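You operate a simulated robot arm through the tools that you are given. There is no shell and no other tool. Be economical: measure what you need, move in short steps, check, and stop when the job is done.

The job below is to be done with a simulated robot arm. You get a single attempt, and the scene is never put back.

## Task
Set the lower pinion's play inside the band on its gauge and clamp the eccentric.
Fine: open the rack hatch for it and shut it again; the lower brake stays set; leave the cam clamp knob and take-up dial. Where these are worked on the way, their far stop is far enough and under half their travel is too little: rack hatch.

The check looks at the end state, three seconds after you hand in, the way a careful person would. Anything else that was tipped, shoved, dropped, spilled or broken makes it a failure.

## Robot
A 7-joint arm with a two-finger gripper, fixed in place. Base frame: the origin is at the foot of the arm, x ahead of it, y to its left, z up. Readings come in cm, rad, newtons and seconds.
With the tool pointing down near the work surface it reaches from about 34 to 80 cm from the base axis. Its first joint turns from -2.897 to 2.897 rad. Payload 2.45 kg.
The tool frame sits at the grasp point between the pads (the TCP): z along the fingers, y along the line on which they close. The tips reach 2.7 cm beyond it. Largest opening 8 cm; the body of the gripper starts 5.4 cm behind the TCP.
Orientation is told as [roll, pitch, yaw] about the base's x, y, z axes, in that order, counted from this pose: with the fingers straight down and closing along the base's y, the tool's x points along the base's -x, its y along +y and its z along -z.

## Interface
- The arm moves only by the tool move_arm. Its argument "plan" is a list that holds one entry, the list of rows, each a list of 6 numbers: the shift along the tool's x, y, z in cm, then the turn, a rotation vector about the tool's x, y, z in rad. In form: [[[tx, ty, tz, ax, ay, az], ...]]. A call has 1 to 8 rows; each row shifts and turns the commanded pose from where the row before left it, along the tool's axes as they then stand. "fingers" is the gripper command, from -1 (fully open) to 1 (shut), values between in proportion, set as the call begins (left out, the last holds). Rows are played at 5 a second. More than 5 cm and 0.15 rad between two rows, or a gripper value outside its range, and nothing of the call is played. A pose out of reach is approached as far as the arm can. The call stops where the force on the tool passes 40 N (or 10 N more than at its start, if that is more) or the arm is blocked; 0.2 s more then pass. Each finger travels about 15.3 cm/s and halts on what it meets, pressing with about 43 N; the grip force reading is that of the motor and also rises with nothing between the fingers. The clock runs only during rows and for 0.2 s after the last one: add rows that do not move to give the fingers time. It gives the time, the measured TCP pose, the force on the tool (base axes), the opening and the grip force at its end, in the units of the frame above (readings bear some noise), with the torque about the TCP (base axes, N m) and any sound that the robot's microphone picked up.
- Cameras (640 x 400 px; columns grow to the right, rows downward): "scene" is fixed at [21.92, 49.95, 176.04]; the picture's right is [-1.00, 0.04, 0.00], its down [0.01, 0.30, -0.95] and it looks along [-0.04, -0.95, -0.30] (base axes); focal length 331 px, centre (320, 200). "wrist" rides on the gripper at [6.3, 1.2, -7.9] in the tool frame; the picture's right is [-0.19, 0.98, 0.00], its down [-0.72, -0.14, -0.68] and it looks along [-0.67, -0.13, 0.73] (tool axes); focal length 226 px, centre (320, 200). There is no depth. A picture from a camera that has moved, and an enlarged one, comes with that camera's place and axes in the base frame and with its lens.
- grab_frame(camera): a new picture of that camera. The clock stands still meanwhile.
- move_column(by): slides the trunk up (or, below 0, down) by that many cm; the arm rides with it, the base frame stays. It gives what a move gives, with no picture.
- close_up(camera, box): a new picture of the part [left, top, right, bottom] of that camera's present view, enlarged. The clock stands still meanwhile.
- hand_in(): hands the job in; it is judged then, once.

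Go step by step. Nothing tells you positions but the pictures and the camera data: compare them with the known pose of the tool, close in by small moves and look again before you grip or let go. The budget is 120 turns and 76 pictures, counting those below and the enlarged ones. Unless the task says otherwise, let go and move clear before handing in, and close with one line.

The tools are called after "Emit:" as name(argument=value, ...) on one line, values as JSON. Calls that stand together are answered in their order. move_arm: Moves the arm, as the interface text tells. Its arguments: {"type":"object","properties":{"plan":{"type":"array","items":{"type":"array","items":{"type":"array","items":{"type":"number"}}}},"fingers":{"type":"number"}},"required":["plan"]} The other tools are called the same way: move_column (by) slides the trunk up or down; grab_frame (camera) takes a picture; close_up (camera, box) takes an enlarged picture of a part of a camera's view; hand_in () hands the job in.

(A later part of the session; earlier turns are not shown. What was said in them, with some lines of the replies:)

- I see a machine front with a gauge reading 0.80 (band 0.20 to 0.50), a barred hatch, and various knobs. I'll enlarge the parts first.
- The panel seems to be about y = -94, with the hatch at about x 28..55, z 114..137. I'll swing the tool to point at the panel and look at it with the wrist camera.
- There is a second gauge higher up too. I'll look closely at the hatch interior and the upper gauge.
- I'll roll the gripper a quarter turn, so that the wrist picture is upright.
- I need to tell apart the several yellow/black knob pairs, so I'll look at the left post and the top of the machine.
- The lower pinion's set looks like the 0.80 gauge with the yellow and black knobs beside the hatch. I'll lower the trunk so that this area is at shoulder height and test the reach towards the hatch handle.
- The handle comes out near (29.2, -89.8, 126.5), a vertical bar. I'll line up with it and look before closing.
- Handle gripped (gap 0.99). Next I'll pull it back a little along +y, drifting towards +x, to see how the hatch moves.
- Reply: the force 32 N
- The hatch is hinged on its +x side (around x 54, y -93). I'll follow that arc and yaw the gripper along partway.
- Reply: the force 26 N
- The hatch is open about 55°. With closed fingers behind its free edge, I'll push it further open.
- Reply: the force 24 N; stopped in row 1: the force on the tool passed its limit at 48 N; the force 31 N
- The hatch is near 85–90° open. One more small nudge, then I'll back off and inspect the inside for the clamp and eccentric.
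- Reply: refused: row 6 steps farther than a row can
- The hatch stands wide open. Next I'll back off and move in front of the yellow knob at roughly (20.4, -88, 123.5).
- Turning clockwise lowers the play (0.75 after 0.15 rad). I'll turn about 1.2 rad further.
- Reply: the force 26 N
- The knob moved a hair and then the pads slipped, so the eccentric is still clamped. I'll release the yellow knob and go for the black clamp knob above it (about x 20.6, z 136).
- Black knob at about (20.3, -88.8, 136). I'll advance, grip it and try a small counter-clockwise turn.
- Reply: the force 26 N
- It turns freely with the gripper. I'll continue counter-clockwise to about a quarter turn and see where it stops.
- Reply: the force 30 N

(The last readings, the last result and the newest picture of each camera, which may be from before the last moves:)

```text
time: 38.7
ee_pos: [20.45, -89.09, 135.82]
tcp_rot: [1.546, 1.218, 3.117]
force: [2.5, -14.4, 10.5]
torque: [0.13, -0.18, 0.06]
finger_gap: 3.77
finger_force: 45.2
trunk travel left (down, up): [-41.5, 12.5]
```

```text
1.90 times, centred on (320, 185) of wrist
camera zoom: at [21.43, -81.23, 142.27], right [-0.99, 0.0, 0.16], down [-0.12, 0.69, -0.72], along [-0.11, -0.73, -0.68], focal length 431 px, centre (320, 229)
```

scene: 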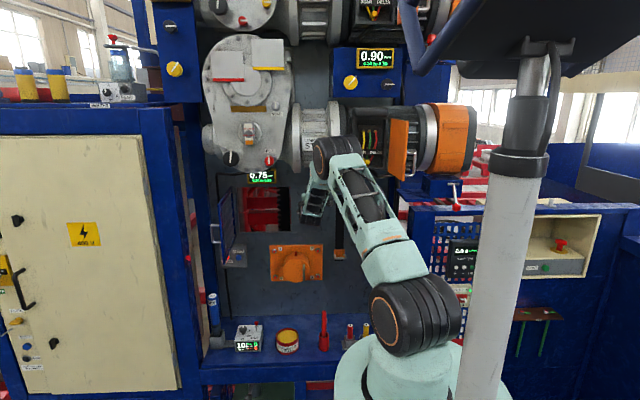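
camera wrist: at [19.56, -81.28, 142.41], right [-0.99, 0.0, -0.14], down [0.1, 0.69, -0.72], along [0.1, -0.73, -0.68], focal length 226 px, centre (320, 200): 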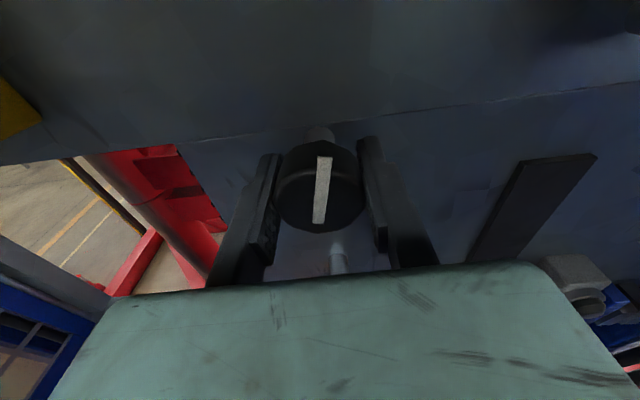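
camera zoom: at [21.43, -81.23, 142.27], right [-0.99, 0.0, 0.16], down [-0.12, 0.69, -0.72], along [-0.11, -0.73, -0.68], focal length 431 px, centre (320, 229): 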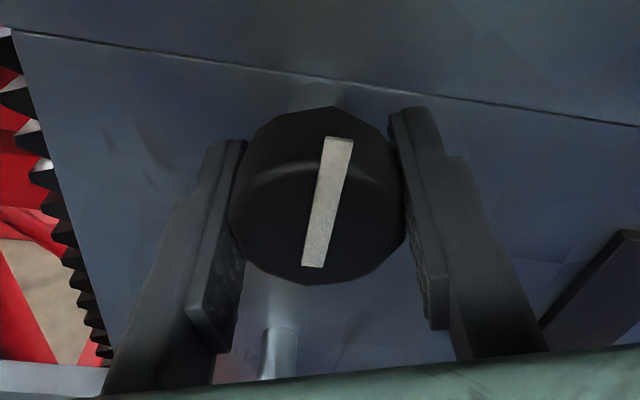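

The clamp knob hit a stop pointing straight up (quarter turn). Back to the yellow knob to test it.

Emit:
move_arm(plan=[[[0, 0, 0, 0, 0, 0], [0, 0, -3, 0, 0, 0], [0, 0, -4, 0, 0, 0], [0, 0, -2, 0, 0, 0], [0, 0, 0, 0, 0, 0]]], fingers=-0.7)

Emit:
move_column(by=-12.4)

Emit:
grab_frame(camera="wrist")

Emit:
close_up(camera="scene", box=[230, 160, 350, 240])

```text
time: 39.9
ee_pos: [20.37, -79.72, 136.11]
tcp_rot: [1.554, 1.219, 3.126]
force: [-0.4, -0.8, 0.7]
torque: [0.02, -0.03, -0.01]
finger_gap: 6.82
finger_force: 0.1
trunk travel left (down, up): [-41.5, 12.5]
```

```text
time: 41.4
ee_pos: [20.4, -79.79, 123.75]
tcp_rot: [1.556, 1.218, 3.128]
force: [-0.7, -0.6, -0.2]
torque: [0.02, 0.02, 0.01]
finger_gap: 6.8
finger_force: 0.1
trunk travel left (down, up): [-29.1, 24.9]
```

```text
33 pictures are left
camera wrist: at [21.35, -71.99, 130.16], right [-0.99, 0.0, 0.16], down [-0.12, 0.69, -0.72], along [-0.11, -0.73, -0.68], focal length 226 px, centre (320, 200)
```

wrist: 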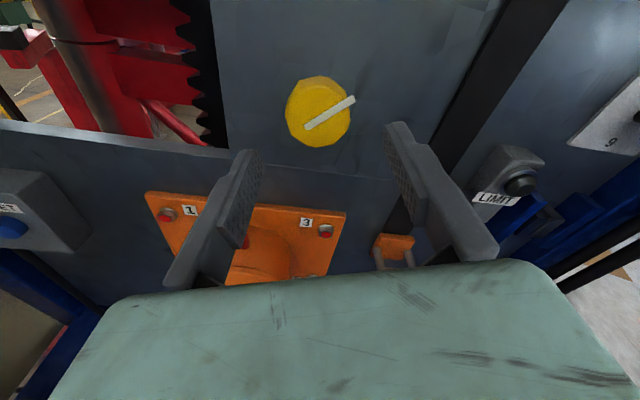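

```text
5.00 times, centred on (290, 200) of scene
camera zoom: at [21.92, 49.95, 176.04], right [-1.0, 0.04, 0.0], down [0.01, 0.3, -0.95], along [-0.04, -0.95, -0.3], focal length 1655 px, centre (470, 200)
```

zoom: 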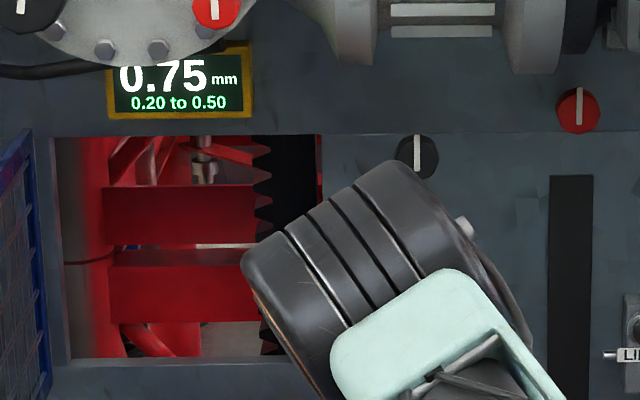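

Emit:
move_arm(plan=[[[0, 0, 3, 0, 0, 0], [0, 0, 3, 0, 0, 0], [0, 0, 3.1, 0, 0, 0], [0, 0, 0, 0, 0, 0]]])

Emit:
move_arm(plan=[[[0, 0, 0, 0, 0, 0], [0, 0, 0, 0, 0, 0]]], fingers=1)

Emit:
move_arm(plan=[[[0, 0, 0, 0, 0, 0.15], [0, 0, 0, 0, 0, 0.15], [0, 0, 0, 0, 0, 0.15], [0, 0, 0, 0, 0, 0]]])

Emit:
close_up(camera="scene", box=[230, 160, 350, 240])

Emit:
close_up(camera="wrist", box=[200, 80, 440, 290])

```text
time: 42.4
ee_pos: [20.36, -89.1, 123.6]
tcp_rot: [1.553, 1.22, 3.125]
force: [0.0, 0.0, 0.1]
torque: [-0.02, -0.02, 0.0]
finger_gap: 6.8
finger_force: 0.0
trunk travel left (down, up): [-29.1, 24.9]
```

```text
time: 43.0
ee_pos: [20.6, -89.05, 123.54]
tcp_rot: [1.55, 1.219, 3.124]
force: [4.2, -6.2, -3.4]
torque: [0.07, 0.01, 0.12]
finger_gap: 4.56
finger_force: 44.7
trunk travel left (down, up): [-29.1, 24.9]
```

```text
time: 44.0
ee_pos: [20.55, -89.0, 123.62]
tcp_rot: [-1.494, 1.473, 0.079]
force: [6.5, -9.1, -3.6]
torque: [-0.04, 0.0, 0.15]
finger_gap: 4.51
finger_force: 45.0
trunk travel left (down, up): [-29.1, 24.9]
```

```text
5.00 times, centred on (290, 200) of scene
camera zoom: at [21.92, 49.95, 176.04], right [-1.0, 0.04, 0.0], down [0.01, 0.3, -0.95], along [-0.04, -0.95, -0.3], focal length 1655 px, centre (470, 200)
```

zoom: 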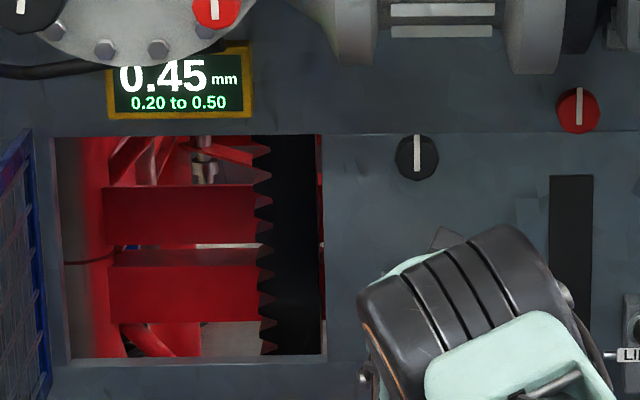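

```text
1.90 times, centred on (320, 185) of wrist
camera zoom: at [18.58, -81.25, 129.81], right [-0.96, 0.0, -0.29], down [0.21, 0.69, -0.7], along [0.2, -0.73, -0.66], focal length 431 px, centre (320, 229)
```

zoom: 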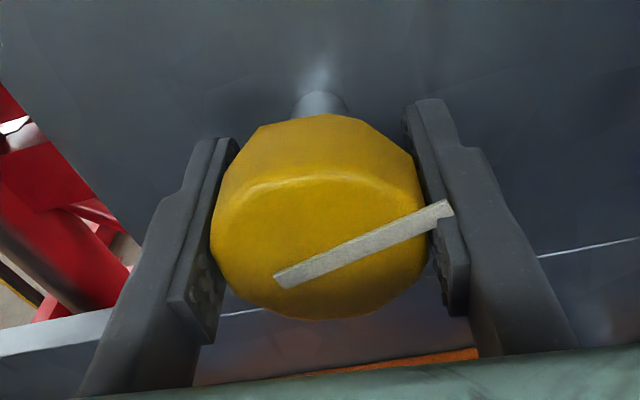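

Loose now: 0.45. Another 0.15 rad should bring it to about 0.35, mid-band.

Emit:
move_arm(plan=[[[0, 0, 0, 0, 0, 0.15], [0, 0, 0, 0, 0, 0], [0, 0, 0, 0, 0, 0]]])

Emit:
move_arm(plan=[[[0, 0, 0, 0, 0, 0], [0, 0, -3, 0, 0, 0], [0, 0, -4, 0, 0, 0], [0, 0, -2, 0, 0, 0], [0, 0, 0, 0, 0, 0]]], fingers=-0.7)

Emit:
move_column(by=12.3)

Emit:
close_up(camera="scene", box=[230, 160, 350, 240])

Emit:
grab_frame(camera="wrist")

```text
time: 44.8
ee_pos: [20.64, -89.02, 123.59]
tcp_rot: [-1.543, 1.323, 0.028]
force: [5.4, -12.7, -0.1]
torque: [0.12, -0.04, 0.07]
finger_gap: 4.52
finger_force: 45.1
trunk travel left (down, up): [-29.1, 24.9]
```

```text
time: 46.0
ee_pos: [20.33, -79.72, 123.63]
tcp_rot: [-1.546, 1.324, 0.024]
force: [-0.2, 0.0, 0.1]
torque: [0.0, -0.01, -0.02]
finger_gap: 6.82
finger_force: 0.1
trunk travel left (down, up): [-29.1, 24.9]
```

```text
time: 47.5
ee_pos: [20.39, -79.7, 135.85]
tcp_rot: [-1.544, 1.323, 0.027]
force: [-0.6, 0.5, 0.4]
torque: [-0.03, 0.01, 0.02]
finger_gap: 6.81
finger_force: 0.1
trunk travel left (down, up): [-41.4, 12.6]
```

```text
5.00 times, centred on (290, 200) of scene
camera zoom: at [21.92, 49.95, 176.04], right [-1.0, 0.04, 0.0], down [0.01, 0.3, -0.95], along [-0.04, -0.95, -0.3], focal length 1655 px, centre (470, 200)
```

zoom: 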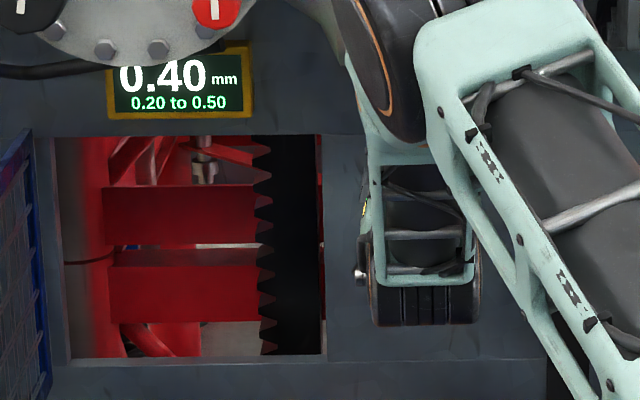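

```text
28 pictures are left
camera wrist: at [17.61, -71.96, 141.73], right [-0.9, 0.0, -0.43], down [0.31, 0.69, -0.66], along [0.29, -0.73, -0.62], focal length 226 px, centre (320, 200)
```

wrist: 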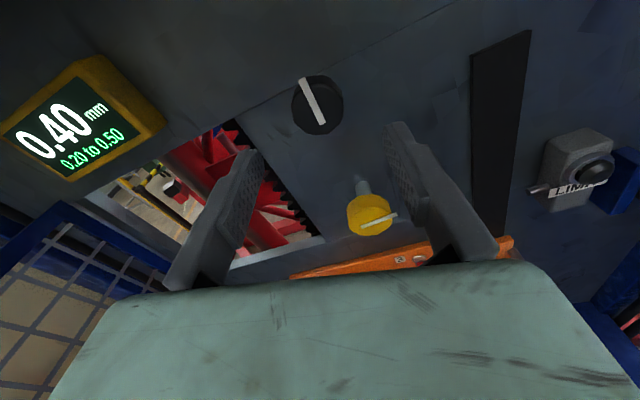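

0.40 is inside the band. Now I'll pre-rotate the gripper, grip the black knob and turn it back clockwise a quarter turn to clamp.

Emit:
move_arm(plan=[[[0, 0, 0, 0, 0, -0.15], [0, 0, 0, 0, 0, -0.15], [0, 0, 0, 0, 0, -0.15], [0, 0, 0, 0, 0, -0.12], [0, 0, 3, 0, 0, 0], [0, 0, 3, 0, 0, 0], [0, 0, 3.2, 0, 0, 0], [0, 0, 0, 0, 0, 0]]])

Emit:
move_arm(plan=[[[0, 0, 0, 0, 0, 0], [0, 0, 0, 0, 0, 0]]], fingers=1)

Emit:
move_arm(plan=[[[0, 0, 0, 0, 0, 0.15], [0, 0, 0, 0, 0, 0.15], [0, 0, 0, 0, 0, 0.15], [0, 0, 0, 0, 0, 0.15], [0, 0, 0, 0, 0, 0.15], [0, 0, 0, 0, 0, 0.15], [0, 0, 0, 0, 0, 0.15], [0, 0, 0, 0, 0, 0.15]]])

Emit:
move_arm(plan=[[[0, 0, 0, 0, 0, 0.15], [0, 0, 0, 0, 0, 0.15], [0, 0, 0, 0, 0, 0.12], [0, 0, 0, 0, 0, 0]]])

Emit:
grab_frame(camera="wrist")

```text
time: 49.3
ee_pos: [20.45, -88.93, 135.98]
tcp_rot: [1.555, 1.248, 3.127]
force: [1.2, 0.4, 0.0]
torque: [0.02, 0.01, -0.01]
finger_gap: 6.8
finger_force: 0.1
trunk travel left (down, up): [-41.4, 12.6]
```

```text
time: 49.9
ee_pos: [20.39, -89.12, 135.87]
tcp_rot: [1.549, 1.247, 3.122]
force: [3.3, -8.0, -1.1]
torque: [0.03, -0.01, 0.11]
finger_gap: 3.74
finger_force: 45.1
trunk travel left (down, up): [-41.4, 12.6]
```

```text
time: 51.7
ee_pos: [20.68, -89.14, 135.8]
tcp_rot: [-1.566, 0.693, 0.005]
force: [13.0, -21.6, 14.2]
torque: [0.3, 0.05, 0.5]
finger_gap: 3.72
finger_force: 45.0
trunk travel left (down, up): [-41.4, 12.6]
```

```text
time: 52.7
ee_pos: [20.81, -88.97, 135.99]
tcp_rot: [-1.567, 0.272, 0.003]
force: [18.3, -20.8, 21.6]
torque: [-0.05, 0.11, 0.25]
finger_gap: 3.75
finger_force: 44.9
trunk travel left (down, up): [-41.4, 12.6]
```

```text
27 pictures are left
camera wrist: at [14.2, -81.2, 136.48], right [-0.08, 0.0, -1.0], down [0.73, 0.68, -0.05], along [0.68, -0.73, -0.06], focal length 226 px, centre (320, 200)
```

wrist: 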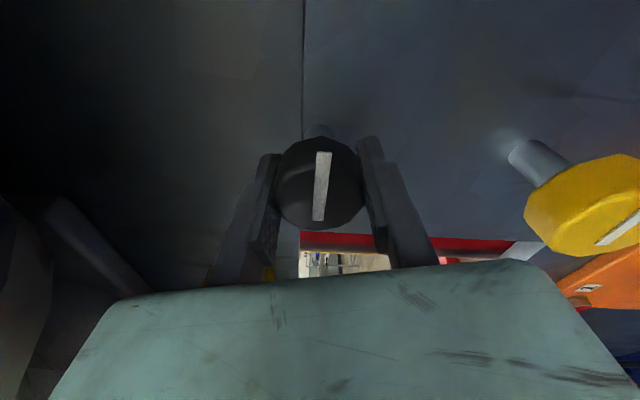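

Emit:
move_arm(plan=[[[0, 0, 0, 0, 0, 0.12], [0, 0, 0, 0, 0, 0]]])

Emit:
move_arm(plan=[[[0, 0, 0, 0, 0, 0], [0, 0, -3, 0, 0, 0], [0, 0, -4, 0, 0, 0], [0, 0, -4, 0, 0, 0], [0, 0, -4, 0, 0, 0], [0, 0, 0, 0, 0, 0]]], fingers=-0.7)

Emit:
grab_frame(camera="wrist")

```text
time: 53.3
ee_pos: [20.64, -88.95, 135.95]
tcp_rot: [-1.568, 0.153, 0.001]
force: [14.9, -11.8, 21.3]
torque: [-0.14, 0.46, 0.3]
finger_gap: 3.72
finger_force: 45.0
trunk travel left (down, up): [-41.4, 12.6]
```

```text
time: 54.7
ee_pos: [20.51, -73.96, 135.76]
tcp_rot: [-1.563, 0.153, 0.003]
force: [0.5, -0.7, -0.3]
torque: [-0.02, 0.0, 0.01]
finger_gap: 6.79
finger_force: 0.0
trunk travel left (down, up): [-41.4, 12.6]
```

```text
26 pictures are left
camera wrist: at [14.04, -66.17, 135.53], right [0.04, 0.01, -1.0], down [0.73, 0.68, 0.03], along [0.68, -0.73, 0.02], focal length 226 px, centre (320, 200)
```

wrist: 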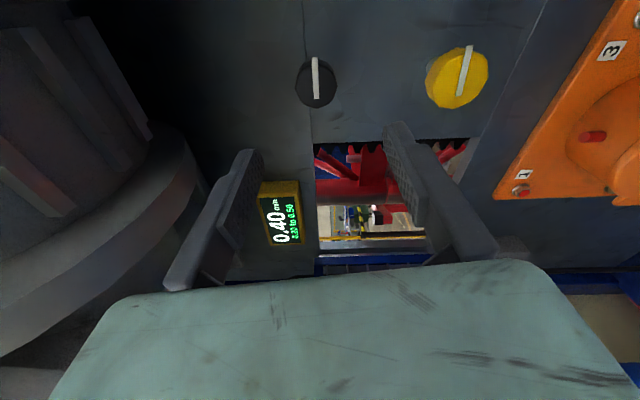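

Clamp is against its stop and the gauge holds 0.40. Now to close the hatch: I'll roll upright again and move in front of its free edge to look.

Emit:
move_arm(plan=[[[0, 0, -4, 0, 0, -0.142], [0, 0, -4, 0, 0, -0.142], [0, 0, -4, 0, 0, -0.142], [0, 0, 0, 0, 0, -0.142], [0, 0, 0, 0, 0, -0.142], [0, 0, 0, 0, 0, -0.142], [0, 0, 0, 0, 0, -0.142], [0, 0, 0, 0, 0, -0.142]]], fingers=-1)

Emit:
move_arm(plan=[[[0, 0, 0, 0, 0, -0.142], [0, 0, 0, 0, 0, -0.14], [-0.5, -5, 0, 0, 0, 0], [-0.5, -4.9, 0, 0, 0, 0], [-0.5, -4.9, 0, 0, 0, 0], [-0.5, -4.9, 0, 0, 0, 0], [0, -4.9, 0, 0, 0, 0], [0, -4.9, 0, 0, 0, 0]]])

Emit:
grab_frame(camera="wrist")

Emit:
close_up(camera="scene", box=[200, 150, 360, 260])

```text
time: 56.5
ee_pos: [20.43, -61.93, 136.0]
tcp_rot: [-1.548, 1.293, 0.022]
force: [0.5, 0.6, 0.3]
torque: [-0.02, -0.01, -0.01]
finger_gap: 8.0
finger_force: 0.1
trunk travel left (down, up): [-41.4, 12.6]
```

```text
refused: row 3 steps farther than a row can; nothing moved
```

```text
25 pictures are left
camera wrist: at [17.45, -54.13, 141.76], right [-0.89, 0.0, -0.46], down [0.33, 0.69, -0.65], along [0.31, -0.73, -0.61], focal length 226 px, centre (320, 200)
```

wrist: 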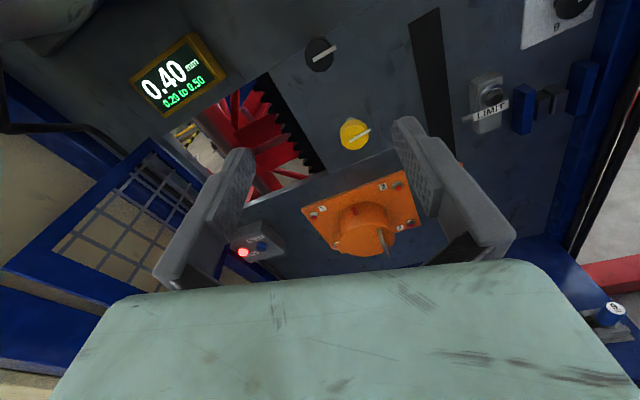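

```text
3.64 times, centred on (280, 205) of scene
camera zoom: at [21.92, 49.95, 176.04], right [-1.0, 0.04, 0.0], down [0.01, 0.3, -0.95], along [-0.04, -0.95, -0.3], focal length 1204 px, centre (466, 182)
```

zoom: 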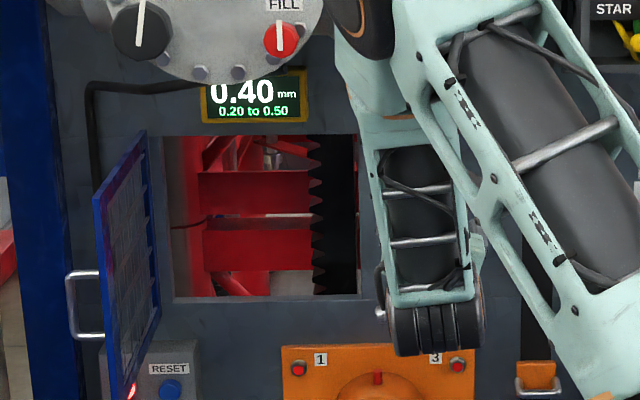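

Emit:
move_arm(plan=[[[0, -3, -3, 0, 0, -0.14], [0, -4.8, 0, 0, 0, -0.137], [0, -4.9, 0, 0, 0, 0], [0, -4.9, 0, 0, 0, 0], [0, -4.9, 0, 0, 0, 0], [0, -4.9, 0, 0, 0, 0], [0, -4, 0, 0, 0, 0], [0, 0, 0, 0, 0, 0]]])

Emit:
grab_frame(camera="wrist")

```text
time: 58.3
ee_pos: [51.67, -58.99, 137.81]
tcp_rot: [-0.559, 1.565, 1.014]
force: [0.8, -0.1, -0.1]
torque: [0.0, -0.04, 0.01]
finger_gap: 8.01
finger_force: 0.0
trunk travel left (down, up): [-41.4, 12.6]
```

```text
23 pictures are left
camera wrist: at [50.27, -51.3, 144.34], right [-0.98, 0.0, -0.2], down [0.14, 0.69, -0.71], along [0.13, -0.73, -0.67], focal length 226 px, centre (320, 200)
```

wrist: 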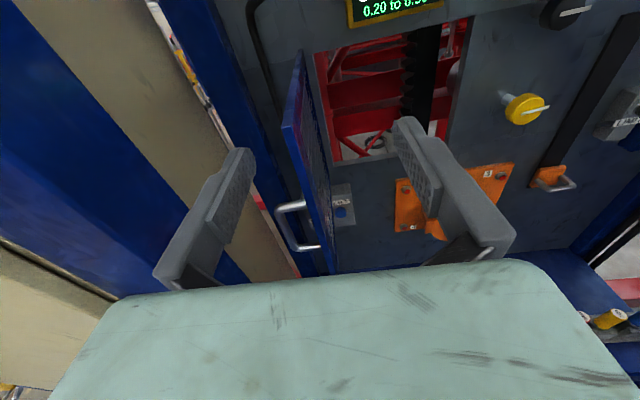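

Emit:
move_arm(plan=[[[-2, -1.3, 1, 0, 0, 0], [-1.8, -1.3, 1, 0, 0, 0], [0, 0, 2, 0, 0, 0], [0, 0, 2, 0, 0, 0], [0, 0, 0, 0, 0, 0]]], fingers=-0.5)

Emit:
grab_frame(camera="wrist")

```text
time: 59.5
ee_pos: [54.18, -65.09, 133.9]
tcp_rot: [-0.524, 1.564, 1.05]
force: [0.2, 0.2, -0.2]
torque: [0.0, 0.0, 0.04]
finger_gap: 6.01
finger_force: 0.1
trunk travel left (down, up): [-41.4, 12.6]
```

```text
22 pictures are left
camera wrist: at [52.93, -57.21, 140.27], right [-0.98, 0.0, -0.2], down [0.14, 0.69, -0.71], along [0.13, -0.73, -0.67], focal length 226 px, centre (320, 200)
```

wrist: 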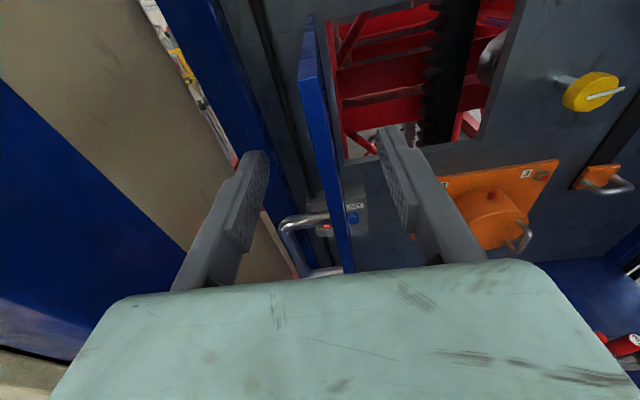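

Emit:
move_arm(plan=[[[0, 0, 1.5, 0, 0, 0], [0, 1.5, 0.5, 0, 0, 0], [0, 1.5, 0, 0, 0, 0], [0, 2, 0, 0, 0, 0], [0, 2, 0, 0, 0, 0], [0, 2, 0, 0, 0, 0], [0, 0, 0, 0, 0, 0]]])

Emit:
grab_frame(camera="wrist")

```text
time: 61.1
ee_pos: [45.54, -66.73, 133.76]
tcp_rot: [-0.5, 1.563, 1.069]
force: [0.1, 0.4, 0.4]
torque: [0.02, -0.01, -0.01]
finger_gap: 6.01
finger_force: 0.1
trunk travel left (down, up): [-41.4, 12.6]
```

```text
21 pictures are left
camera wrist: at [44.07, -59.06, 140.12], right [-0.98, 0.0, -0.2], down [0.14, 0.69, -0.71], along [0.13, -0.73, -0.67], focal length 226 px, centre (320, 200)
```

wrist: 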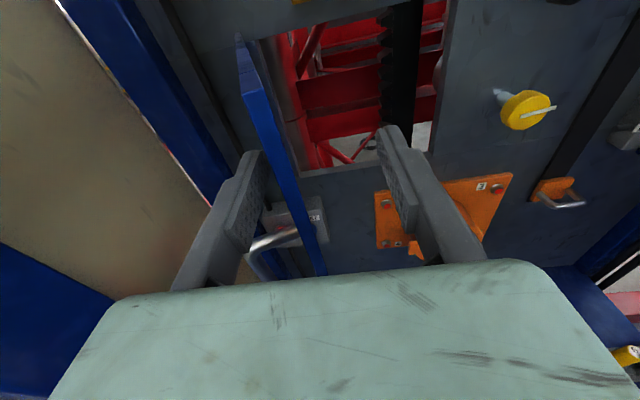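

Emit:
move_arm(plan=[[[0, 2.2, 0.7, 0, 0, 0], [0, 2.2, 0.8, 0, 0, 0], [0, 2, 0.9, 0, 0, 0], [0, 2, 1, 0, 0, 0], [0, 1.8, 1.4, 0, 0, 0], [0, 1.8, 1.4, 0, 0, 0], [0, 0, 0, 0, 0, 0]]])

Emit:
grab_frame(camera="wrist")

```text
time: 62.7
ee_pos: [33.29, -72.98, 133.48]
tcp_rot: [-0.496, 1.564, 1.073]
force: [0.5, 0.6, -0.6]
torque: [-0.02, 0.0, -0.03]
finger_gap: 5.98
finger_force: 0.0
trunk travel left (down, up): [-41.4, 12.6]
```

```text
20 pictures are left
camera wrist: at [32.0, -65.28, 139.96], right [-0.98, 0.0, -0.2], down [0.14, 0.69, -0.71], along [0.14, -0.73, -0.67], focal length 226 px, centre (320, 200)
```

wrist: 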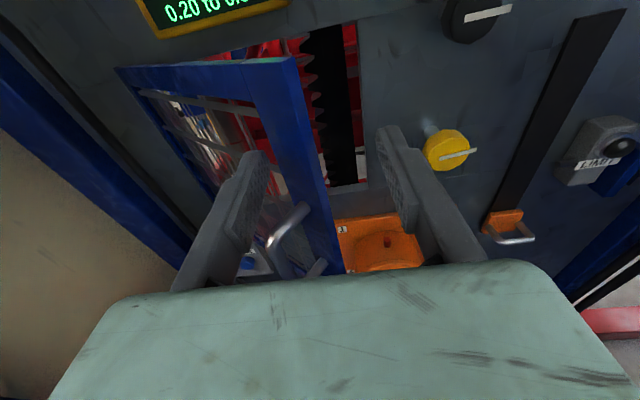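

The hatch has swung to about 35°. I'll close the fingers and push its frame shut, above the handle.

Emit:
move_arm(plan=[[[0, 0, -1, 0, 0, 0], [0, -1, 0, 0, 0, 0], [0, 0, 1.5, 0, 0, 0], [0, 0.5, 2.5, 0, 0, 0], [0, 1, 3, 0, 0, 0], [0, 1.2, 3, 0, 0, 0], [0, 0.6, 2.5, 0, 0, 0], [0, 0, 0, 0, 0, 0]]], fingers=1)

Emit:
grab_frame(camera="wrist")

```text
time: 64.5
ee_pos: [31.09, -84.61, 133.67]
tcp_rot: [-0.483, 1.563, 1.087]
force: [-0.4, 0.2, 0.1]
torque: [-0.03, -0.02, 0.01]
finger_gap: 0.01
finger_force: 29.9
trunk travel left (down, up): [-41.4, 12.6]
```

```text
19 pictures are left
camera wrist: at [29.7, -76.76, 140.09], right [-0.98, 0.0, -0.2], down [0.14, 0.69, -0.71], along [0.14, -0.73, -0.67], focal length 226 px, centre (320, 200)
```

wrist: 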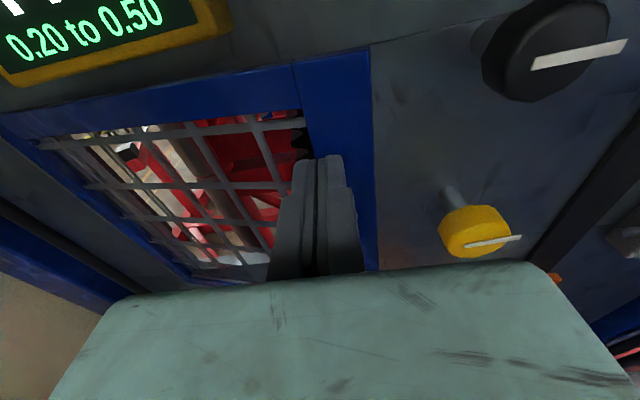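

Emit:
move_arm(plan=[[[0, 0.6, 2, 0, 0, 0], [0, 0.3, 1.5, 0, 0, 0], [0, 0, 1, 0, 0, 0], [0, 0, 1, 0, 0, 0], [0, 0, 1, 0, 0, 0], [0, 0, 0, 0, 0, 0]]])

Emit:
grab_frame(camera="wrist")

```text
time: 66.1
ee_pos: [30.19, -90.62, 133.53]
tcp_rot: [-0.504, 1.562, 1.068]
force: [-3.2, 28.2, 1.4]
torque: [-0.24, 0.12, -0.07]
finger_gap: 0.6
finger_force: 29.6
trunk travel left (down, up): [-41.4, 12.6]
stopped in row 6: the force on the tool passed its limit at 40 N (the readings are from after the stop); the commanded pose is now the measured one
```

```text
18 pictures are left
camera wrist: at [28.87, -82.82, 139.94], right [-0.98, 0.0, -0.2], down [0.14, 0.69, -0.71], along [0.14, -0.73, -0.67], focal length 226 px, centre (320, 200)
```

wrist: 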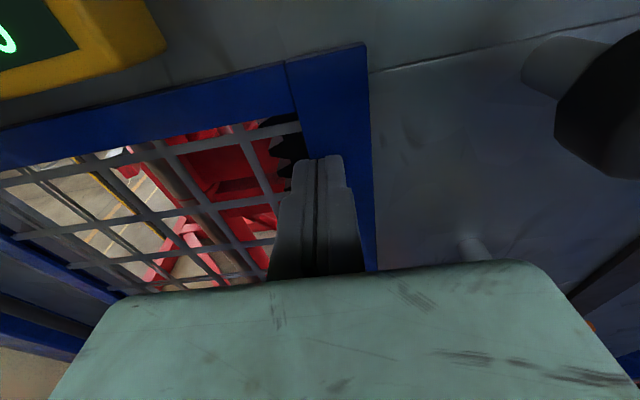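

The hatch is hard against its frame. I'll back off straight, well clear, and check everything.

Emit:
move_arm(plan=[[[0, 0, -3, 0, 0, 0], [0, 0, -4.5, 0, 0, 0], [0, 0, -4.5, 0, 0, 0], [0, 0, -4.5, 0, 0, 0], [0, 0, -4.5, 0, 0, 0], [0, 0, -4.5, 0, 0, 0], [0, 4.5, -2, 0, 0, 0], [0, 4.5, 0, 0, 0, 0]]])

Emit:
move_arm(plan=[[[0, 4.5, 0, 0, 0, 0], [0, 4.5, 0, 0, 0, 0], [0, 4.5, 0, 0, 0, 0], [0, 0, 0, 0, 0, 0], [0, 0, 0, 0, 0, 0]]])

Emit:
close_up(camera="scene", box=[200, 150, 400, 290])

Emit:
grab_frame(camera="wrist")

```text
time: 67.9
ee_pos: [21.22, -63.41, 133.52]
tcp_rot: [-0.438, 1.559, 1.132]
force: [0.2, -0.8, -0.1]
torque: [0.04, 0.02, -0.01]
finger_gap: 0.0
finger_force: 30.0
trunk travel left (down, up): [-41.4, 12.6]
```

```text
time: 69.1
ee_pos: [13.14, -63.11, 133.8]
tcp_rot: [-0.483, 1.563, 1.088]
force: [-0.3, -0.2, 0.2]
torque: [0.03, -0.01, -0.01]
finger_gap: 0.01
finger_force: 29.6
out of reach, approached as far as the arm can: row 2, 3
trunk travel left (down, up): [-41.4, 12.6]
```

```text
2.86 times, centred on (300, 220) of scene
camera zoom: at [21.92, 49.95, 176.04], right [-1.0, 0.04, 0.0], down [0.01, 0.3, -0.95], along [-0.04, -0.95, -0.3], focal length 946 px, centre (377, 143)
```

zoom: 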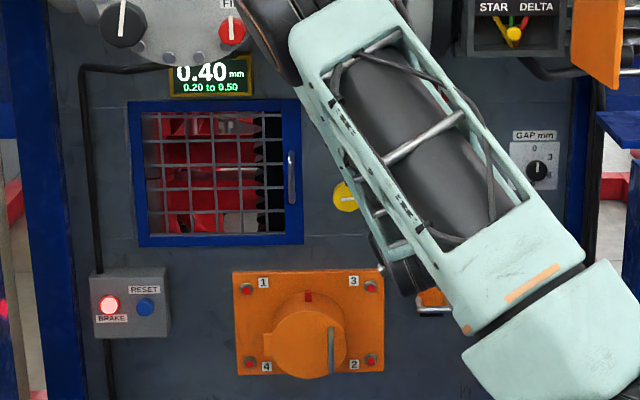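

```text
16 pictures are left
camera wrist: at [11.75, -55.44, 140.12], right [-0.98, 0.0, -0.2], down [0.15, 0.69, -0.71], along [0.13, -0.73, -0.67], focal length 226 px, centre (320, 200)
```

wrist: 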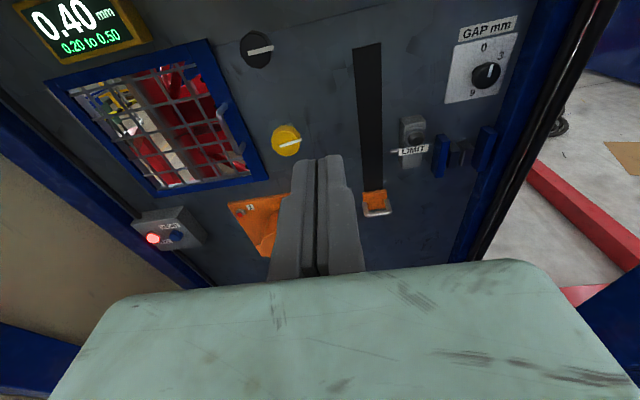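

Emit:
grab_frame(camera="scene")

Emit:
close_up(camera="wrist", box=[200, 10, 340, 170])

```text
15 pictures are left
```

scene: 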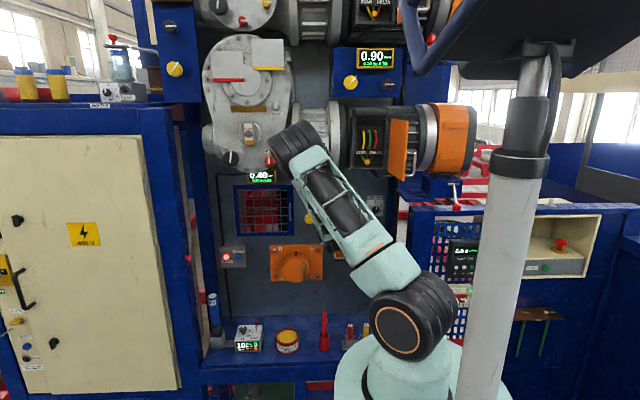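

```text
2.50 times, centred on (270, 90) of wrist
camera zoom: at [11.75, -55.44, 140.12], right [-0.98, 0.0, -0.2], down [0.15, 0.69, -0.71], along [0.13, -0.73, -0.67], focal length 565 px, centre (445, 475)
```

zoom: 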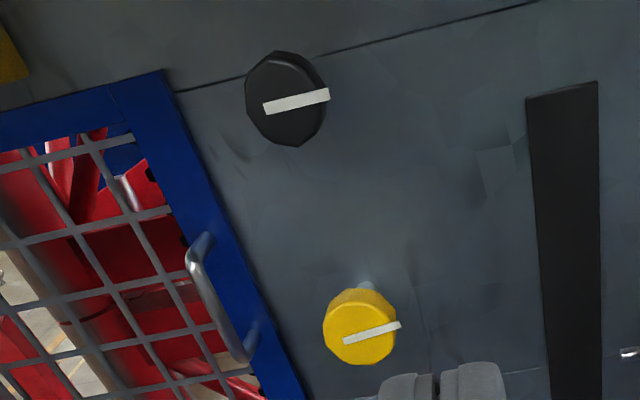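

The hatch is shut, the gauge reads 0.40 and the clamp is back at its stop. The brake lamp is still lit, nothing else looks disturbed and the arm is clear, so I'm handing in.

Emit:
hand_in()

```text
The job is handed in.
```

The lower pinion's play reads 0.40 mm (band 0.20 to 0.50), the eccentric clamp is turned back to its stop, the rack hatch is shut, and the lower brake is still set.
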